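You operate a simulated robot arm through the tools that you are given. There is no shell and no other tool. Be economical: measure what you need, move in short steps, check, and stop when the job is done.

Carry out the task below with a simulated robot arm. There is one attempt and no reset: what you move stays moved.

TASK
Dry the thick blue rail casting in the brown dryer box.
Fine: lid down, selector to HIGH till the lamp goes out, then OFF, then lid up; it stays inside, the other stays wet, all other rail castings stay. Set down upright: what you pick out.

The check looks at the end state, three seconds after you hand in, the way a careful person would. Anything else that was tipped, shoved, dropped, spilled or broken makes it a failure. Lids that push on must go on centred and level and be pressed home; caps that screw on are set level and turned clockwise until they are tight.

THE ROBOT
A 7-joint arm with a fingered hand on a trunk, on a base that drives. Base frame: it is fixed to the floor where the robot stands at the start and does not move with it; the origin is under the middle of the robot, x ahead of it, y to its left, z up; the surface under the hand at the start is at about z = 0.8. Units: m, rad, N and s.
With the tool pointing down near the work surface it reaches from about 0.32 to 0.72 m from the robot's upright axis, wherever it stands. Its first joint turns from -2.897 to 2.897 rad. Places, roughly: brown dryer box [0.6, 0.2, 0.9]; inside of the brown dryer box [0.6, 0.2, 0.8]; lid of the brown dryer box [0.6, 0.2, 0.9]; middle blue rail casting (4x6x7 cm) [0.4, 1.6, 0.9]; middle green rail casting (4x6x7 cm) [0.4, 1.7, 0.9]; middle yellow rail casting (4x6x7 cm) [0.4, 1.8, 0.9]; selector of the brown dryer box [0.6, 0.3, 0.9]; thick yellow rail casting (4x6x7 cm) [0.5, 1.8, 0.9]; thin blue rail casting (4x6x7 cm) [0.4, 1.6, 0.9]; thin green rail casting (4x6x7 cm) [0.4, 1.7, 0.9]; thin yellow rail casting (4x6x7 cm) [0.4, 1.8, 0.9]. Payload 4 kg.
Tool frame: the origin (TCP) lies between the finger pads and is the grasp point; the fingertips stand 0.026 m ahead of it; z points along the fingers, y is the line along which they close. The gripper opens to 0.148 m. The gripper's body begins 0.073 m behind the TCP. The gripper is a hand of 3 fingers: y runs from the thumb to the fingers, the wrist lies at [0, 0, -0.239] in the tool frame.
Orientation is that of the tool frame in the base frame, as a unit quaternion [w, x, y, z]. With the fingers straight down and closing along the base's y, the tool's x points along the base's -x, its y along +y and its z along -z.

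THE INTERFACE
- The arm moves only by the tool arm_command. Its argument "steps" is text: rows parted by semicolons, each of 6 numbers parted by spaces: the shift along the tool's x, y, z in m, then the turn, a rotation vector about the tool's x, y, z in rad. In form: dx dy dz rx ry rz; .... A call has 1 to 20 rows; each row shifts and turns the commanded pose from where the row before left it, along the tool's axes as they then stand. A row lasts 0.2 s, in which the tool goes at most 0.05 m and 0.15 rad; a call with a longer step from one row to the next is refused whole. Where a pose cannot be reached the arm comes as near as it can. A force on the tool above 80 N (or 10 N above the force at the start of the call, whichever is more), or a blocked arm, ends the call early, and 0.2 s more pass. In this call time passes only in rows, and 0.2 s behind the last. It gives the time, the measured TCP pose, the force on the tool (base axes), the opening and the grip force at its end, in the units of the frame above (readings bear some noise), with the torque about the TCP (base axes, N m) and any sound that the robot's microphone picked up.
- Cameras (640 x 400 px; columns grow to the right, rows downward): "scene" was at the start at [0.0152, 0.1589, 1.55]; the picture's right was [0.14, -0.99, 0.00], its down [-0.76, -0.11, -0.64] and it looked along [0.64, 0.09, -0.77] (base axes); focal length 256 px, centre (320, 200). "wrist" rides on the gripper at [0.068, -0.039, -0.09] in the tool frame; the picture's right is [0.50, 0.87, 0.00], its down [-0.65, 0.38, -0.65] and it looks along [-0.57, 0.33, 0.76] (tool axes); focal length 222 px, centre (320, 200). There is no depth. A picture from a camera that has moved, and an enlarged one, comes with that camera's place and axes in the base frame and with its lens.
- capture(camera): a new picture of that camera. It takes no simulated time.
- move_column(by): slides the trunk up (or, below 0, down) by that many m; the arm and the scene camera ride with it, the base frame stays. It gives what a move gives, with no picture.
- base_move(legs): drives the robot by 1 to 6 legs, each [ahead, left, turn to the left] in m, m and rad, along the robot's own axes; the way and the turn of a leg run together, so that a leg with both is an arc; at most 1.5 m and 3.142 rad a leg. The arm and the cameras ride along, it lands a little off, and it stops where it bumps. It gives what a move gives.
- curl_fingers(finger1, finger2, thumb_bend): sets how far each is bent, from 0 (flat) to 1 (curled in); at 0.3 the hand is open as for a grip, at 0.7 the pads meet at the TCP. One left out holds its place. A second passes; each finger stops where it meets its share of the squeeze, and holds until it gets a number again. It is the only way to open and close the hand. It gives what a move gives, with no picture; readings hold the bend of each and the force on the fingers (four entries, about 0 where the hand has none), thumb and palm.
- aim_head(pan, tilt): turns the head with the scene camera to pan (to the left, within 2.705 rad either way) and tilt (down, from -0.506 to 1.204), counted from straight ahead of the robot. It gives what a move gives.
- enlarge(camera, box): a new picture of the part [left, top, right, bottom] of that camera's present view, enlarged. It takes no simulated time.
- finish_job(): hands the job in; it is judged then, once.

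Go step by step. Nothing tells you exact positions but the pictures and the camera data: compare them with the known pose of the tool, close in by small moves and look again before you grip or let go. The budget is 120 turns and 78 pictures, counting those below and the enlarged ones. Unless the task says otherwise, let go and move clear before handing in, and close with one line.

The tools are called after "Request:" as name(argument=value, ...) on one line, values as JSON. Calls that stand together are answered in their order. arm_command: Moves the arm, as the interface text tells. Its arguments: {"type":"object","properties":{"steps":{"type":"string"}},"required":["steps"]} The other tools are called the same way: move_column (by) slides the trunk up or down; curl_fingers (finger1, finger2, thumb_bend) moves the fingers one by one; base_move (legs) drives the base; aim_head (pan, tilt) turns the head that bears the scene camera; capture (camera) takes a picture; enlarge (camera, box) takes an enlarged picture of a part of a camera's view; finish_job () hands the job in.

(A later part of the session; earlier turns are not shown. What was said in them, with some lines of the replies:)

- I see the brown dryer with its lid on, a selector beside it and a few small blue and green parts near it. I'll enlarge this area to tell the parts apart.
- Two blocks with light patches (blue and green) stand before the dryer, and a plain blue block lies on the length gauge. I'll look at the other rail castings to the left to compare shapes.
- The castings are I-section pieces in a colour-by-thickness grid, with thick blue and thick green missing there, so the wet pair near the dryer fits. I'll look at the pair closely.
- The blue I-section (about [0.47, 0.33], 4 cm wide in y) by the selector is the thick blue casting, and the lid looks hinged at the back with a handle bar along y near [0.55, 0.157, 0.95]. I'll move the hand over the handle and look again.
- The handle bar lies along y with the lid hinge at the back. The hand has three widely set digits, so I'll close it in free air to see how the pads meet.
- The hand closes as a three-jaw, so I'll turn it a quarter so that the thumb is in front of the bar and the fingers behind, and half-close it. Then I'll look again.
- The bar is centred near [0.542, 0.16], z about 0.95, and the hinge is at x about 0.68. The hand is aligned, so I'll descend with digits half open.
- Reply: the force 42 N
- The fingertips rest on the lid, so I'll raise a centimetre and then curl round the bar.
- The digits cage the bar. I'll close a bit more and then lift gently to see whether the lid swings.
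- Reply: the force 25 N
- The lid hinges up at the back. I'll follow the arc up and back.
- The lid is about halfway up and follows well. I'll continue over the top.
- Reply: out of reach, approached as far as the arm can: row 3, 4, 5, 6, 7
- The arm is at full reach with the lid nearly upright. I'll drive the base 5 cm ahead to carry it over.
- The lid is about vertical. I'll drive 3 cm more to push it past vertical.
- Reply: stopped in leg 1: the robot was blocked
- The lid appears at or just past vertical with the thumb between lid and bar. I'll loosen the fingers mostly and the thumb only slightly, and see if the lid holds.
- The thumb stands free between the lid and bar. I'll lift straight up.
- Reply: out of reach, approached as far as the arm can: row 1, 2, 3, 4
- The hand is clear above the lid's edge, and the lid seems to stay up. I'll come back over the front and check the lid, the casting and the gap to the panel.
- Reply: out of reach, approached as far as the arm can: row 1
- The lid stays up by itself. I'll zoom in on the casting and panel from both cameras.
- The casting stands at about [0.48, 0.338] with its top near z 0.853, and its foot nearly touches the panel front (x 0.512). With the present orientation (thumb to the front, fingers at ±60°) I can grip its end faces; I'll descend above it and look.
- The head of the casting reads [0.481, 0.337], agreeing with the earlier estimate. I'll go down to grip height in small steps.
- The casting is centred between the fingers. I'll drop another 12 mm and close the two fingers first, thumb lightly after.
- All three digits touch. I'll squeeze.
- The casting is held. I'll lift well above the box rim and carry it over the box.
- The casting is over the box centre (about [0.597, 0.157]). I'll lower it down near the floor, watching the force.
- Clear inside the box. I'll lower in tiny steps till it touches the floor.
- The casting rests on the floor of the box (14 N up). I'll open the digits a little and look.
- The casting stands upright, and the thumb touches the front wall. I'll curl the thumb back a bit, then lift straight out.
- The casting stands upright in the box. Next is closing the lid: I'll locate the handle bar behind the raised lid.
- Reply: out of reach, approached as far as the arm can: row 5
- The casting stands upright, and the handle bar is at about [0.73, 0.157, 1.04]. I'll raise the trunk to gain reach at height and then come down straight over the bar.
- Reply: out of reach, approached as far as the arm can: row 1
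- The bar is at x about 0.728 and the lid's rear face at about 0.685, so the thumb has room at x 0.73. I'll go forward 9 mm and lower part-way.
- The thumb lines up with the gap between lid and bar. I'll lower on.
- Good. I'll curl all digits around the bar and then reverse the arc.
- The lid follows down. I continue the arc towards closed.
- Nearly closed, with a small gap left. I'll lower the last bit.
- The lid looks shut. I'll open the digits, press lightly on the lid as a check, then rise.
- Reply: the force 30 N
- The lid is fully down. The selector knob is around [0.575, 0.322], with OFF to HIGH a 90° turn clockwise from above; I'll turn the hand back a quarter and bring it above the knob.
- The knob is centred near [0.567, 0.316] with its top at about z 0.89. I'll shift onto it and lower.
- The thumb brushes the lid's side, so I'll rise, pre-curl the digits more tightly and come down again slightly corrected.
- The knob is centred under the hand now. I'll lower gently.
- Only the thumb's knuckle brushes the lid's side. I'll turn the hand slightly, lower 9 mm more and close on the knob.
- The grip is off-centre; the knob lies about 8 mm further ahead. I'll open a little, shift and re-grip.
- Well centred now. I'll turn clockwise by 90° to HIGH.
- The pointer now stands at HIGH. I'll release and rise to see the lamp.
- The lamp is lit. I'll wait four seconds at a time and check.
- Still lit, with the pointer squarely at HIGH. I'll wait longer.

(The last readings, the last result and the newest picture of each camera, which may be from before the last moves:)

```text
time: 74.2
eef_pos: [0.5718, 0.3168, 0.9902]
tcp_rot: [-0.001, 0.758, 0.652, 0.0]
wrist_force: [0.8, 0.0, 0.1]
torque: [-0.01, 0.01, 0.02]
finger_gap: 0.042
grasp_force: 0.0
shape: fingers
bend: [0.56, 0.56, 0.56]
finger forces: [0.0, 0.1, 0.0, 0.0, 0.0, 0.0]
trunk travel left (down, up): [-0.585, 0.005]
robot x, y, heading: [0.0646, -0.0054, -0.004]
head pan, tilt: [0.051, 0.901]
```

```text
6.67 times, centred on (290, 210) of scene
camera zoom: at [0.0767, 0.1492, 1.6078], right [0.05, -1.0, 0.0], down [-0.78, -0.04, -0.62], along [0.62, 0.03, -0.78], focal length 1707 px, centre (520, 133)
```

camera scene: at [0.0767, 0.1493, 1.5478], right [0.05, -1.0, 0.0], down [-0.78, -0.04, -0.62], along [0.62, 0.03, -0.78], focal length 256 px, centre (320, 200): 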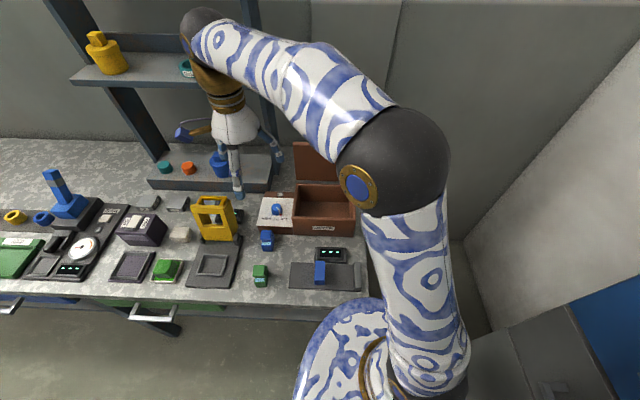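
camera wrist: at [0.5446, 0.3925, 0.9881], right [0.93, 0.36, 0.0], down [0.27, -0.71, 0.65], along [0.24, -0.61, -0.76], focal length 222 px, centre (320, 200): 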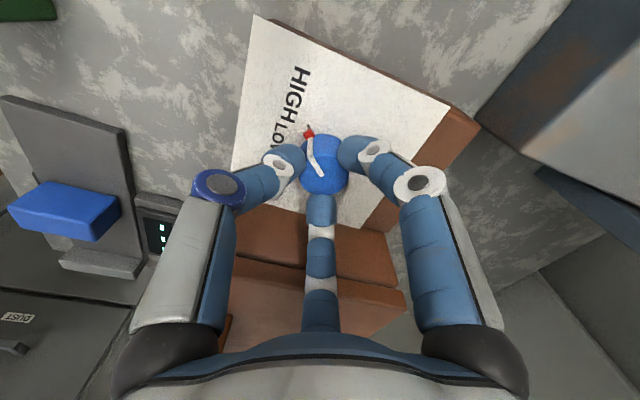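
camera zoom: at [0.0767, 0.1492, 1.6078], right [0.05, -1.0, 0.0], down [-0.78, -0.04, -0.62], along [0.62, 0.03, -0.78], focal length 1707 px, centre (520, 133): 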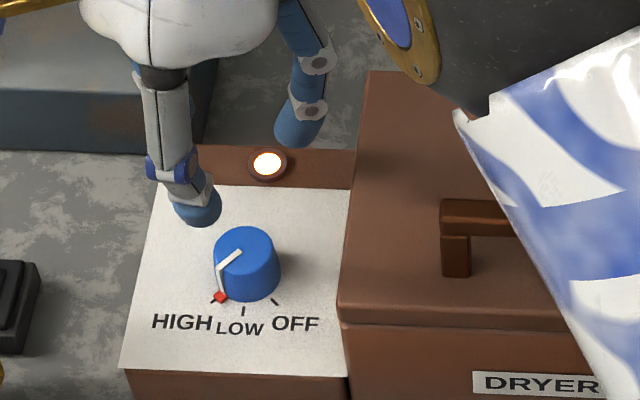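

Still lit. I'll wait about eight seconds before the next look.

Request:
arm_command(steps="0 0 0 0 0 0;0 0 0 0 0 0;0 0 0 0 0 0;0 0 0 0 0 0;0 0 0 0 0 0;0 0 0 0 0 0;0 0 0 0 0 0;0 0 0 0 0 0;0 0 0 0 0 0;0 0 0 0 0 0;0 0 0 0 0 0;0 0 0 0 0 0;0 0 0 0 0 0;0 0 0 0 0 0;0 0 0 0 0 0;0 0 0 0 0 0;0 0 0 0 0 0;0 0 0 0 0 0;0 0 0 0 0 0;0 0 0 0 0 0")

Request:
arm_command(steps="0 0 0 0 0 0;0 0 0 0 0 0;0 0 0 0 0 0;0 0 0 0 0 0;0 0 0 0 0 0;0 0 0 0 0 0;0 0 0 0 0 0;0 0 0 0 0 0;0 0 0 0 0 0;0 0 0 0 0 0;0 0 0 0 0 0;0 0 0 0 0 0;0 0 0 0 0 0;0 0 0 0 0 0;0 0 0 0 0 0;0 0 0 0 0 0;0 0 0 0 0 0;0 0 0 0 0 0;0 0 0 0 0 0;0 0 0 0 0 0")

Request:
enlarge(camera="scene", box=[260, 180, 320, 240])

```text
time: 78.4
eef_pos: [0.5728, 0.3155, 0.9916]
tcp_rot: [-0.001, 0.759, 0.652, 0.001]
wrist_force: [-0.6, 0.8, -0.2]
torque: [0.01, -0.02, 0.02]
finger_gap: 0.0419
grasp_force: 0.1
shape: fingers
bend: [0.56, 0.56, 0.56]
finger forces: [0.1, 0.1, 0.0, 0.1, 0.0, 0.0]
trunk travel left (down, up): [-0.585, 0.005]
robot x, y, heading: [0.0602, -0.0013, -0.001]
head pan, tilt: [0.051, 0.901]
```

```text
time: 82.6
eef_pos: [0.5716, 0.317, 0.9892]
tcp_rot: [-0.001, 0.758, 0.652, 0.001]
wrist_force: [0.8, 0.4, 0.3]
torque: [-0.01, 0.0, 0.02]
finger_gap: 0.042
grasp_force: 0.1
shape: fingers
bend: [0.56, 0.56, 0.56]
finger forces: [0.0, 0.0, 0.0, 0.0, 0.0, 0.1]
trunk travel left (down, up): [-0.585, 0.005]
robot x, y, heading: [0.062, 0.0004, -0.013]
head pan, tilt: [0.051, 0.901]
```

```text
6.67 times, centred on (290, 210) of scene
camera zoom: at [0.0767, 0.1492, 1.6078], right [0.05, -1.0, 0.0], down [-0.78, -0.04, -0.62], along [0.62, 0.03, -0.78], focal length 1707 px, centre (520, 133)
```

zoom: 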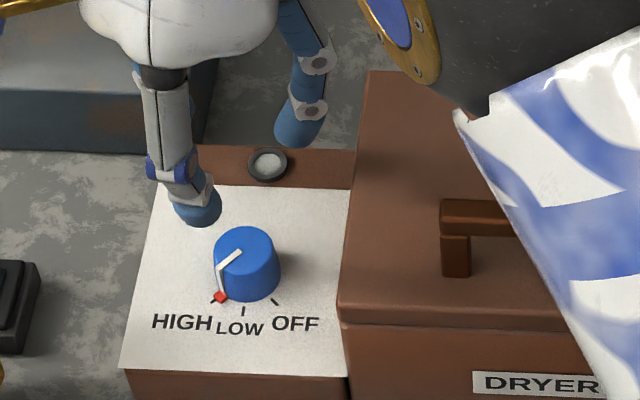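

The lamp has gone out. I'll lower onto the knob again, grip it and turn it back 90° to OFF.

Request:
arm_command(steps="0 0 0.04 0 0 0;0 0 0.03 0 0 0;0 0 0.015 0 0 0;0 0 0.007 0 0 0")

Request:
curl_fingers(finger1=0.7, finger2=0.7, thumb_bend=0.7)

Request:
arm_command(steps="0 0 0 0 0 -0.15;0 0 0 0 0 -0.15;0 0 0 0 0 -0.15;0 0 0 0 0 -0.15;0 0 0 0 0 -0.15;0 0 0 0 0 -0.15;0 0 0 0 0 -0.15;0 0 0 0 0 -0.15;0 0 0 0 0 -0.15;0 0 0 0 0 -0.15;0 0 0 0 0 -0.07")

Request:
curl_fingers(finger1=0.56, finger2=0.56, thumb_bend=0.57)

Request:
arm_command(steps="0 0 -0.02 0 0 0;0 0 -0.03 0 0 0;0 0 -0.04 0 0 0;0 0 -0.04 0 0 0;0 0 -0.04 0 0 0")

Request:
enlarge(camera="scene", box=[260, 160, 360, 250])

```text
time: 83.6
eef_pos: [0.5707, 0.3184, 0.8956]
tcp_rot: [0.0, 0.758, 0.652, 0.0]
wrist_force: [-0.2, -0.4, -0.3]
torque: [0.01, 0.02, -0.02]
finger_gap: 0.0419
grasp_force: 0.0
shape: fingers
bend: [0.56, 0.56, 0.56]
finger forces: [0.0, 0.0, 0.1, 0.0, 0.0, 0.1]
trunk travel left (down, up): [-0.585, 0.005]
robot x, y, heading: [0.059, -0.0043, -0.007]
head pan, tilt: [0.051, 0.901]
```

```text
time: 84.6
eef_pos: [0.5713, 0.318, 0.8957]
tcp_rot: [-0.001, 0.758, 0.652, 0.001]
wrist_force: [-0.3, 0.9, -1.6]
torque: [0.03, 0.0, -0.01]
finger_gap: 0.0213
grasp_force: 9.3
shape: fingers
bend: [0.61, 0.62, 0.66]
finger forces: [7.3, 6.3, 0.1, 0.0, 7.4, 0.0]
trunk travel left (down, up): [-0.585, 0.005]
robot x, y, heading: [0.0608, -0.0017, -0.006]
head pan, tilt: [0.051, 0.901]
```

```text
time: 87.0
eef_pos: [0.5732, 0.3172, 0.8954]
tcp_rot: [0.0, 0.076, 0.997, 0.001]
wrist_force: [3.8, -5.3, -1.0]
torque: [-0.13, -0.13, -0.05]
finger_gap: 0.0208
grasp_force: 11.5
shape: fingers
bend: [0.63, 0.62, 0.65]
finger forces: [5.6, 8.3, 0.1, 0.1, 9.5, 0.0]
trunk travel left (down, up): [-0.585, 0.005]
robot x, y, heading: [0.0605, -0.0035, -0.004]
head pan, tilt: [0.051, 0.901]
```

```text
time: 88.0
eef_pos: [0.5715, 0.3191, 0.8961]
tcp_rot: [0.0, 0.075, 0.997, 0.001]
wrist_force: [-2.4, 2.2, 1.5]
torque: [-0.15, -0.03, -0.12]
finger_gap: 0.0413
grasp_force: 1.4
shape: fingers
bend: [0.56, 0.56, 0.56]
finger forces: [0.1, 0.1, 0.0, 0.1, 3.0, 0.0]
trunk travel left (down, up): [-0.585, 0.005]
robot x, y, heading: [0.0612, -0.0061, -0.002]
head pan, tilt: [0.051, 0.901]
```

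```text
time: 89.2
eef_pos: [0.5745, 0.3177, 1.07]
tcp_rot: [0.0, 0.076, 0.997, 0.001]
wrist_force: [0.1, 0.3, -0.4]
torque: [0.0, -0.01, 0.03]
finger_gap: 0.0422
grasp_force: 0.0
shape: fingers
bend: [0.56, 0.56, 0.56]
finger forces: [0.0, 0.1, 0.1, 0.0, 0.0, 0.0]
trunk travel left (down, up): [-0.585, 0.005]
robot x, y, heading: [0.0636, -0.0027, -0.004]
head pan, tilt: [0.051, 0.901]
```

```text
4.44 times, centred on (310, 205) of scene
camera zoom: at [0.0764, 0.1495, 1.6078], right [0.05, -1.0, 0.0], down [-0.78, -0.04, -0.62], along [0.62, 0.03, -0.78], focal length 1138 px, centre (364, 178)
```

zoom: 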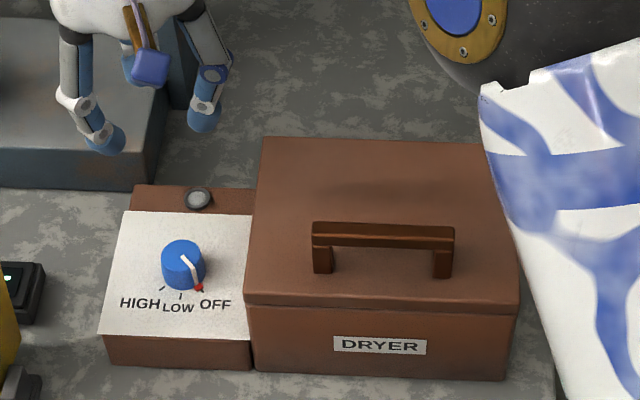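

The selector is at OFF and the lamp dark. Now I'll bring the hand back over the handle in the quarter-turned orientation.

Request:
arm_command(steps="0 0 0 0 0 0.1419;0 0 0 0 0 0.1419;0 0 0 0 0 0.1419;0 0 0 0 0 0.1419;0 0 0 0 0 0.1419;0 0 0 0 0 0.1419;0 0 0 0 0 0.1419;0 0 0 0 0 0.1419;0 0 0 0 0 0.1419;0 0 0 0 0 0.1419;-0.04 -0.008 0 0 0 0;-0.04 -0.008 0 0 0 0;-0.04 -0.008 0 0 0 0;-0.037 -0.008 0 0 0 0")

Request:
curl_fingers(finger1=0.48, finger2=0.48, thumb_bend=0.48)

```text
time: 92.2
eef_pos: [0.5384, 0.1605, 1.0659]
tcp_rot: [-0.001, 0.707, 0.707, 0.001]
wrist_force: [0.9, 0.8, -0.4]
torque: [0.0, 0.04, 0.06]
finger_gap: 0.0422
grasp_force: 0.0
shape: fingers
bend: [0.56, 0.56, 0.56]
finger forces: [0.0, 0.1, 0.0, 0.1, 0.0, 0.0]
trunk travel left (down, up): [-0.585, 0.005]
robot x, y, heading: [0.0582, 0.0021, -0.007]
head pan, tilt: [0.051, 0.901]
```

```text
time: 93.2
eef_pos: [0.5393, 0.1611, 1.0659]
tcp_rot: [0.0, 0.707, 0.707, 0.001]
wrist_force: [0.7, -0.2, 0.6]
torque: [-0.02, 0.0, 0.06]
finger_gap: 0.0684
grasp_force: 0.1
shape: fingers
bend: [0.48, 0.48, 0.48]
finger forces: [0.1, 0.1, 0.0, 0.0, 0.0, 0.0]
trunk travel left (down, up): [-0.585, 0.005]
robot x, y, heading: [0.0614, -0.0013, -0.005]
head pan, tilt: [0.051, 0.901]
```

The hand is at the same pose as at the first opening, so I'll descend to z 0.958, cage the bar and lift as before.

Request:
arm_command(steps="0 0.003 0.03 0 0 0;0 0 0.03 0 0 0;0 0 0.03 0 0 0;0 0 0.017 0 0 0")

Request:
curl_fingers(finger1=0.68, finger2=0.68, thumb_bend=0.68)

Request:
arm_command(steps="0 0 -0.01 0 0 0;0 0.002 -0.015 0 0 0;0 0.003 -0.015 0 0 0;0 0.015 -0.009 0 0 0;0 0.015 -0.015 0 0 0;0 0.015 -0.012 0 0 0;0 0.018 -0.011 0 0 0;0 0.017 -0.008 0 0 0")

Request:
enlarge(camera="scene", box=[250, 90, 390, 250])

```text
time: 94.2
eef_pos: [0.5426, 0.1608, 0.959]
tcp_rot: [0.0, 0.707, 0.707, 0.001]
wrist_force: [-0.1, 0.0, 0.0]
torque: [-0.01, -0.01, 0.04]
finger_gap: 0.0684
grasp_force: 0.0
shape: fingers
bend: [0.48, 0.48, 0.48]
finger forces: [0.0, 0.1, 0.0, 0.0, 0.1, 0.0]
trunk travel left (down, up): [-0.585, 0.005]
robot x, y, heading: [0.0618, 0.0008, -0.008]
head pan, tilt: [0.051, 0.901]
```

```text
time: 95.2
eef_pos: [0.5424, 0.1608, 0.9581]
tcp_rot: [0.001, 0.708, 0.707, 0.001]
wrist_force: [0.4, -0.5, -0.7]
torque: [0.01, -0.02, 0.02]
finger_gap: 0.0052
grasp_force: 0.1
shape: fingers
bend: [0.68, 0.68, 0.68]
finger forces: [0.0, 0.0, 0.0, 0.0, 0.0, 0.1]
trunk travel left (down, up): [-0.585, 0.005]
robot x, y, heading: [0.0582, -0.0026, -0.0]
head pan, tilt: [0.051, 0.901]
```

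```text
time: 97.0
eef_pos: [0.629, 0.1606, 1.0537]
tcp_rot: [-0.001, 0.708, 0.707, 0.0]
wrist_force: [3.8, 2.3, -14.9]
torque: [0.05, 0.0, -0.03]
finger_gap: 0.0153
grasp_force: 7.6
shape: fingers
bend: [0.65, 0.66, 0.66]
finger forces: [5.1, 5.2, 0.0, 0.0, 3.9, 0.0]
trunk travel left (down, up): [-0.585, 0.005]
robot x, y, heading: [0.0654, -0.0006, -0.005]
head pan, tilt: [0.051, 0.901]
```

```text
2.50 times, centred on (320, 170) of scene
camera zoom: at [0.0786, 0.1498, 1.6076], right [0.05, -1.0, 0.0], down [-0.78, -0.04, -0.62], along [0.62, 0.03, -0.78], focal length 640 px, centre (320, 275)
```

zoom: 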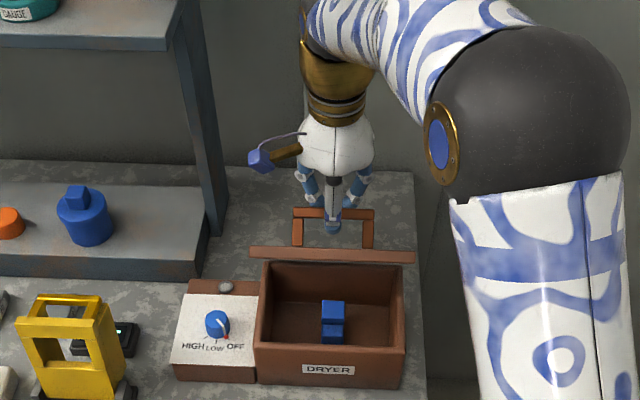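

The lid comes up, and the casting's wet sheen is gone. I'll swing the lid on past the top.

Request:
arm_command(steps="0 0.016 -0.003 0 0 0;0 0.016 -0.002 0 0 0;0 0.014 -0.001 0 0 0;0 0.014 0.001 0 0 0;0 0.014 0.001 0 0 0;0 0.014 0.002 0 0 0;0 0.014 0.004 0 0 0;0 0.008 0.003 0 0 0")

Request:
capture(camera="wrist")

```text
time: 98.8
eef_pos: [0.7381, 0.1593, 1.0485]
tcp_rot: [0.0, 0.707, 0.707, 0.001]
wrist_force: [-1.4, 2.1, -3.8]
torque: [0.05, 0.01, -0.01]
finger_gap: 0.0143
grasp_force: 3.7
shape: fingers
bend: [0.66, 0.66, 0.65]
finger forces: [1.4, 1.7, 0.0, 0.0, 4.6, 0.1]
trunk travel left (down, up): [-0.585, 0.005]
robot x, y, heading: [0.0607, -0.004, 0.0]
head pan, tilt: [0.051, 0.901]
```

```text
8 pictures are left
camera wrist: at [0.7005, 0.2289, 1.1386], right [0.87, 0.5, 0.0], down [0.38, -0.66, 0.65], along [0.33, -0.56, -0.76], focal length 222 px, centre (320, 200)
```

wrist: 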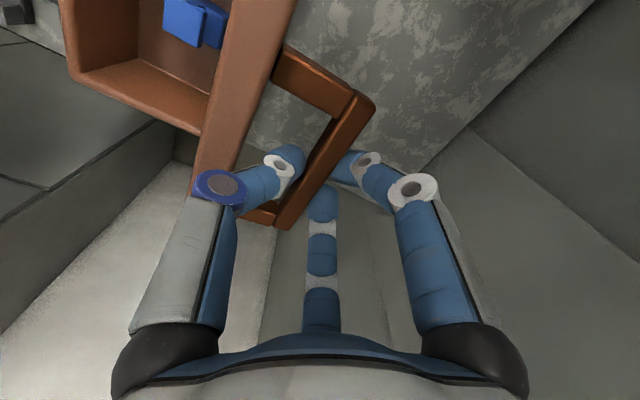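

As upright as last time. I'll push a little more to find the stop.

Request:
arm_command(steps="0 0.008 0.003 0 0 0;0 0.008 0.004 0 0 0")

```text
time: 99.4
eef_pos: [0.7511, 0.1597, 1.0437]
tcp_rot: [0.001, 0.707, 0.707, 0.004]
wrist_force: [1.7, 4.8, 16.6]
torque: [-0.01, 1.29, -0.17]
finger_gap: 0.0146
grasp_force: 18.8
shape: fingers
bend: [0.67, 0.67, 0.64]
finger forces: [0.7, 0.6, 0.1, 0.0, 36.3, 0.0]
out of reach, approached as far as the arm can: row 2
trunk travel left (down, up): [-0.585, 0.005]
robot x, y, heading: [0.0632, -0.0001, -0.002]
head pan, tilt: [0.051, 0.901]
```

That is the lid's stop. I'll ease off, loosen the digits and lift straight out.

Request:
curl_fingers(finger1=0.4, finger2=0.4, thumb_bend=0.6)

Request:
capture(camera="wrist")

```text
time: 100.4
eef_pos: [0.7505, 0.1587, 1.0414]
tcp_rot: [0.0, 0.707, 0.707, 0.001]
wrist_force: [0.3, -1.0, -0.4]
torque: [-0.02, 0.04, 0.04]
finger_gap: 0.0652
grasp_force: 1.4
shape: fingers
bend: [0.4, 0.4, 0.6]
finger forces: [0.0, 0.0, 0.0, 0.0, 3.0, 0.0]
trunk travel left (down, up): [-0.585, 0.005]
robot x, y, heading: [0.0612, -0.0015, -0.006]
head pan, tilt: [0.051, 0.901]
```

```text
7 pictures are left
camera wrist: at [0.7127, 0.2276, 1.1317], right [0.87, 0.5, 0.0], down [0.38, -0.66, 0.65], along [0.33, -0.56, -0.76], focal length 222 px, centre (320, 200)
```

wrist: 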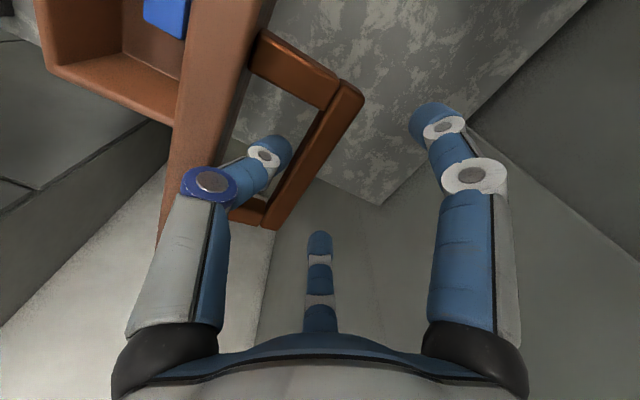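

I'll lift out, allowing a small drift backward for reach.

Request:
arm_command(steps="0 0 -0.02 0 0 0;0 -0.004 -0.02 0 0 0;0 -0.006 -0.02 0 0 0;0 -0.008 -0.02 0 0 0;0 -0.015 -0.03 0 0 0;0 -0.03 -0.01 0 0 0;0 -0.04 0 0 0 0;0 -0.05 0 0 0 0;0 -0.05 0 0 0 0")

Request:
capture(camera="wrist")

Request:
enlarge(camera="scene", box=[210, 90, 390, 290])

```text
time: 102.4
eef_pos: [0.5415, 0.1585, 1.1586]
tcp_rot: [0.0, 0.707, 0.707, 0.001]
wrist_force: [0.1, -0.9, -0.8]
torque: [0.01, -0.04, 0.06]
finger_gap: 0.0643
grasp_force: 0.1
shape: fingers
bend: [0.4, 0.4, 0.6]
finger forces: [0.0, 0.0, 0.1, 0.0, 0.0, 0.0]
out of reach, approached as far as the arm can: row 2
trunk travel left (down, up): [-0.585, 0.005]
robot x, y, heading: [0.0635, -0.0012, -0.003]
head pan, tilt: [0.051, 0.901]
```

```text
6 pictures are left
camera wrist: at [0.5034, 0.2277, 1.2502], right [0.87, 0.5, 0.0], down [0.38, -0.66, 0.65], along [0.33, -0.56, -0.76], focal length 222 px, centre (320, 200)
```

wrist: 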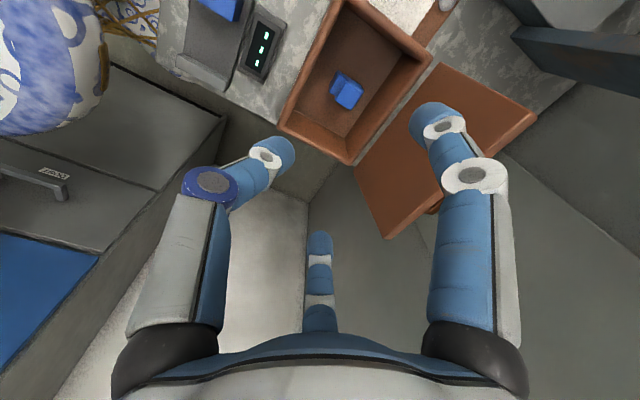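

```text
2.00 times, centred on (300, 190) of scene
camera zoom: at [0.0755, 0.1493, 1.6079], right [0.05, -1.0, 0.0], down [-0.78, -0.04, -0.62], along [0.62, 0.03, -0.78], focal length 512 px, centre (360, 220)
```

zoom: 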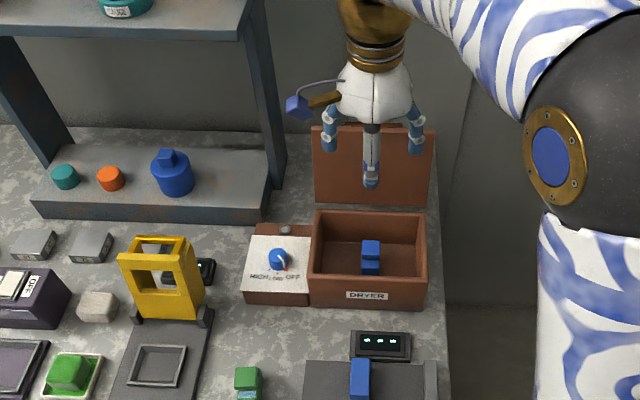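

The lid stands up, the casting is dry and upright, and the rest is undisturbed. To be safe I'll nudge the lid from the front toward its stop.

Request:
arm_command(steps="0 0 0.04 0 0 0;0 0 0.04 0 0 0;0 0 0.035 0 0 0;0 0.03 0 0 0 0;0 0.02 0 0 0 0;0 0.01 0 0 0 0;0 0.01 0 0 0 0;0 0.01 0 0 0 0")

Request:
enlarge(camera="scene", box=[250, 90, 390, 250])

```text
time: 104.2
eef_pos: [0.6235, 0.1596, 1.0453]
tcp_rot: [-0.001, 0.707, 0.707, 0.0]
wrist_force: [0.1, -0.1, 0.6]
torque: [-0.01, 0.0, 0.03]
finger_gap: 0.0643
grasp_force: 0.1
shape: fingers
bend: [0.4, 0.4, 0.6]
finger forces: [0.0, 0.0, 0.0, 0.1, 0.0, 0.1]
trunk travel left (down, up): [-0.585, 0.005]
robot x, y, heading: [0.06, 0.0014, -0.001]
head pan, tilt: [0.051, 0.901]
```

```text
2.50 times, centred on (320, 170) of scene
camera zoom: at [0.0766, 0.1496, 1.6078], right [0.05, -1.0, 0.0], down [-0.78, -0.04, -0.62], along [0.62, 0.03, -0.78], focal length 640 px, centre (320, 275)
```

zoom: 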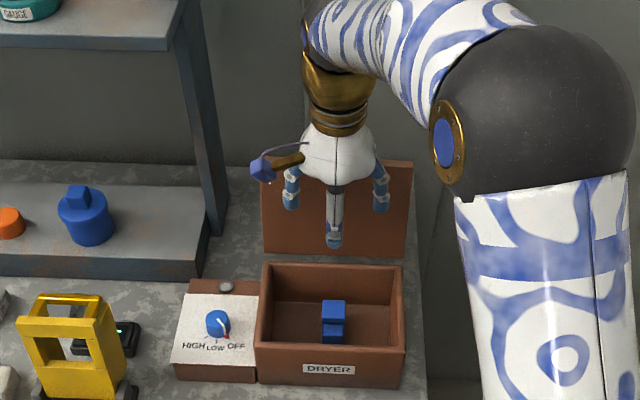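

No contact yet. I'll advance in small steps until it pushes lightly.

Request:
arm_command(steps="0 0.008 0 0 0 0;0 0.008 0 0 0 0;0 0.008 0 0 0 0;0 0.006 0 0 0 0;0 0.006 0 0 0 0")

```text
time: 105.4
eef_pos: [0.6597, 0.1586, 1.0458]
tcp_rot: [0.0, 0.707, 0.707, 0.0]
wrist_force: [-10.7, 1.8, 2.3]
torque: [-0.16, 0.16, 0.04]
finger_gap: 0.0594
grasp_force: 5.7
shape: fingers
bend: [0.42, 0.42, 0.6]
finger forces: [4.9, 6.2, 0.0, 0.0, 0.0, 0.0]
trunk travel left (down, up): [-0.585, 0.005]
robot x, y, heading: [0.0631, -0.0027, -0.004]
head pan, tilt: [0.051, 0.901]
```

It now rests against the stop with about 11 N. I'll back off, rise clear and take a last look.

Request:
arm_command(steps="0 -0.03 0 0 0 0;0 -0.04 0 0 0 0;0 -0.03 -0.03 0 0 0;0 -0.03 -0.04 0 0 0;0 -0.04 -0.04 0 0 0;0.02 -0.04 0 0 0 0")

Request:
enlarge(camera="scene", box=[190, 90, 390, 290])

```text
refused: row 5 steps farther than a row can; nothing moved
```

```text
2.00 times, centred on (290, 190) of scene
camera zoom: at [0.0748, 0.1494, 1.6079], right [0.05, -1.0, 0.0], down [-0.78, -0.04, -0.62], along [0.62, 0.03, -0.78], focal length 512 px, centre (380, 220)
```

zoom: 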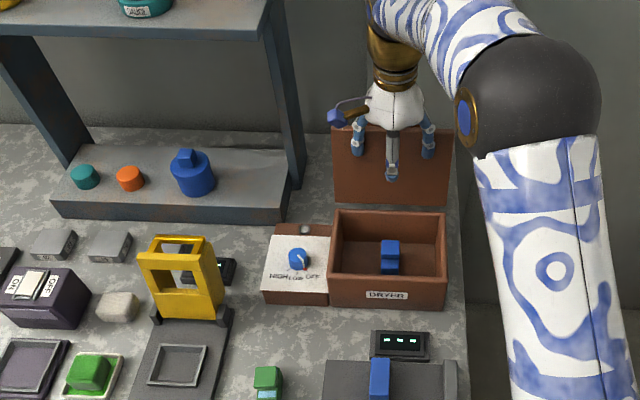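

The move was refused for one long row, so I'll repeat it with shorter rows.

Request:
arm_command(steps="0 -0.03 0 0 0 0;0 -0.04 0 0 0 0;0 -0.03 -0.03 0 0 0;0 -0.03 -0.03 0 0 0;0 -0.03 -0.03 0 0 0;0.02 -0.04 0 0 0 0")

Request:
enlarge(camera="scene", box=[190, 90, 390, 290])

```text
time: 106.8
eef_pos: [0.4596, 0.1743, 1.1357]
tcp_rot: [0.001, 0.708, 0.707, 0.001]
wrist_force: [-0.5, -0.5, 0.2]
torque: [-0.04, -0.04, -0.01]
finger_gap: 0.0643
grasp_force: 0.1
shape: fingers
bend: [0.4, 0.4, 0.6]
finger forces: [0.0, 0.1, 0.0, 0.0, 0.0, 0.0]
trunk travel left (down, up): [-0.585, 0.005]
robot x, y, heading: [0.0621, -0.0019, -0.002]
head pan, tilt: [0.051, 0.901]
```

```text
2.00 times, centred on (290, 190) of scene
camera zoom: at [0.0761, 0.1492, 1.6078], right [0.05, -1.0, 0.0], down [-0.78, -0.04, -0.62], along [0.62, 0.03, -0.78], focal length 512 px, centre (380, 220)
```

zoom: 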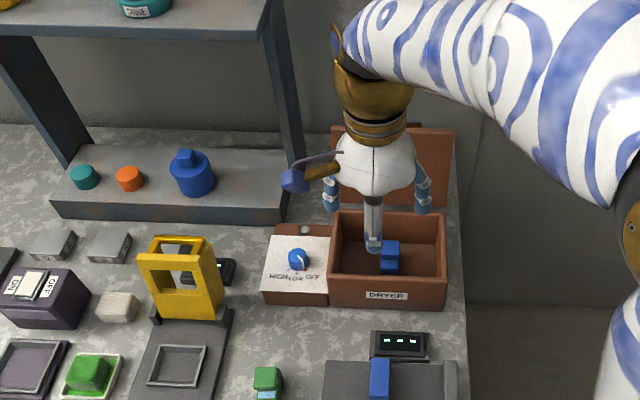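

The lid is up, the selector is at OFF, the casting stands dry inside the box, the green casting is still wet in its place, and the hand is clear. I'm handing in.

Request:
finish_job()

```text
The job is handed in.
```

I dried the thick blue rail casting on HIGH until the lamp went out. It now stands upright in the open dryer with the selector at OFF; the green casting is still wet, and I moved no other castings.
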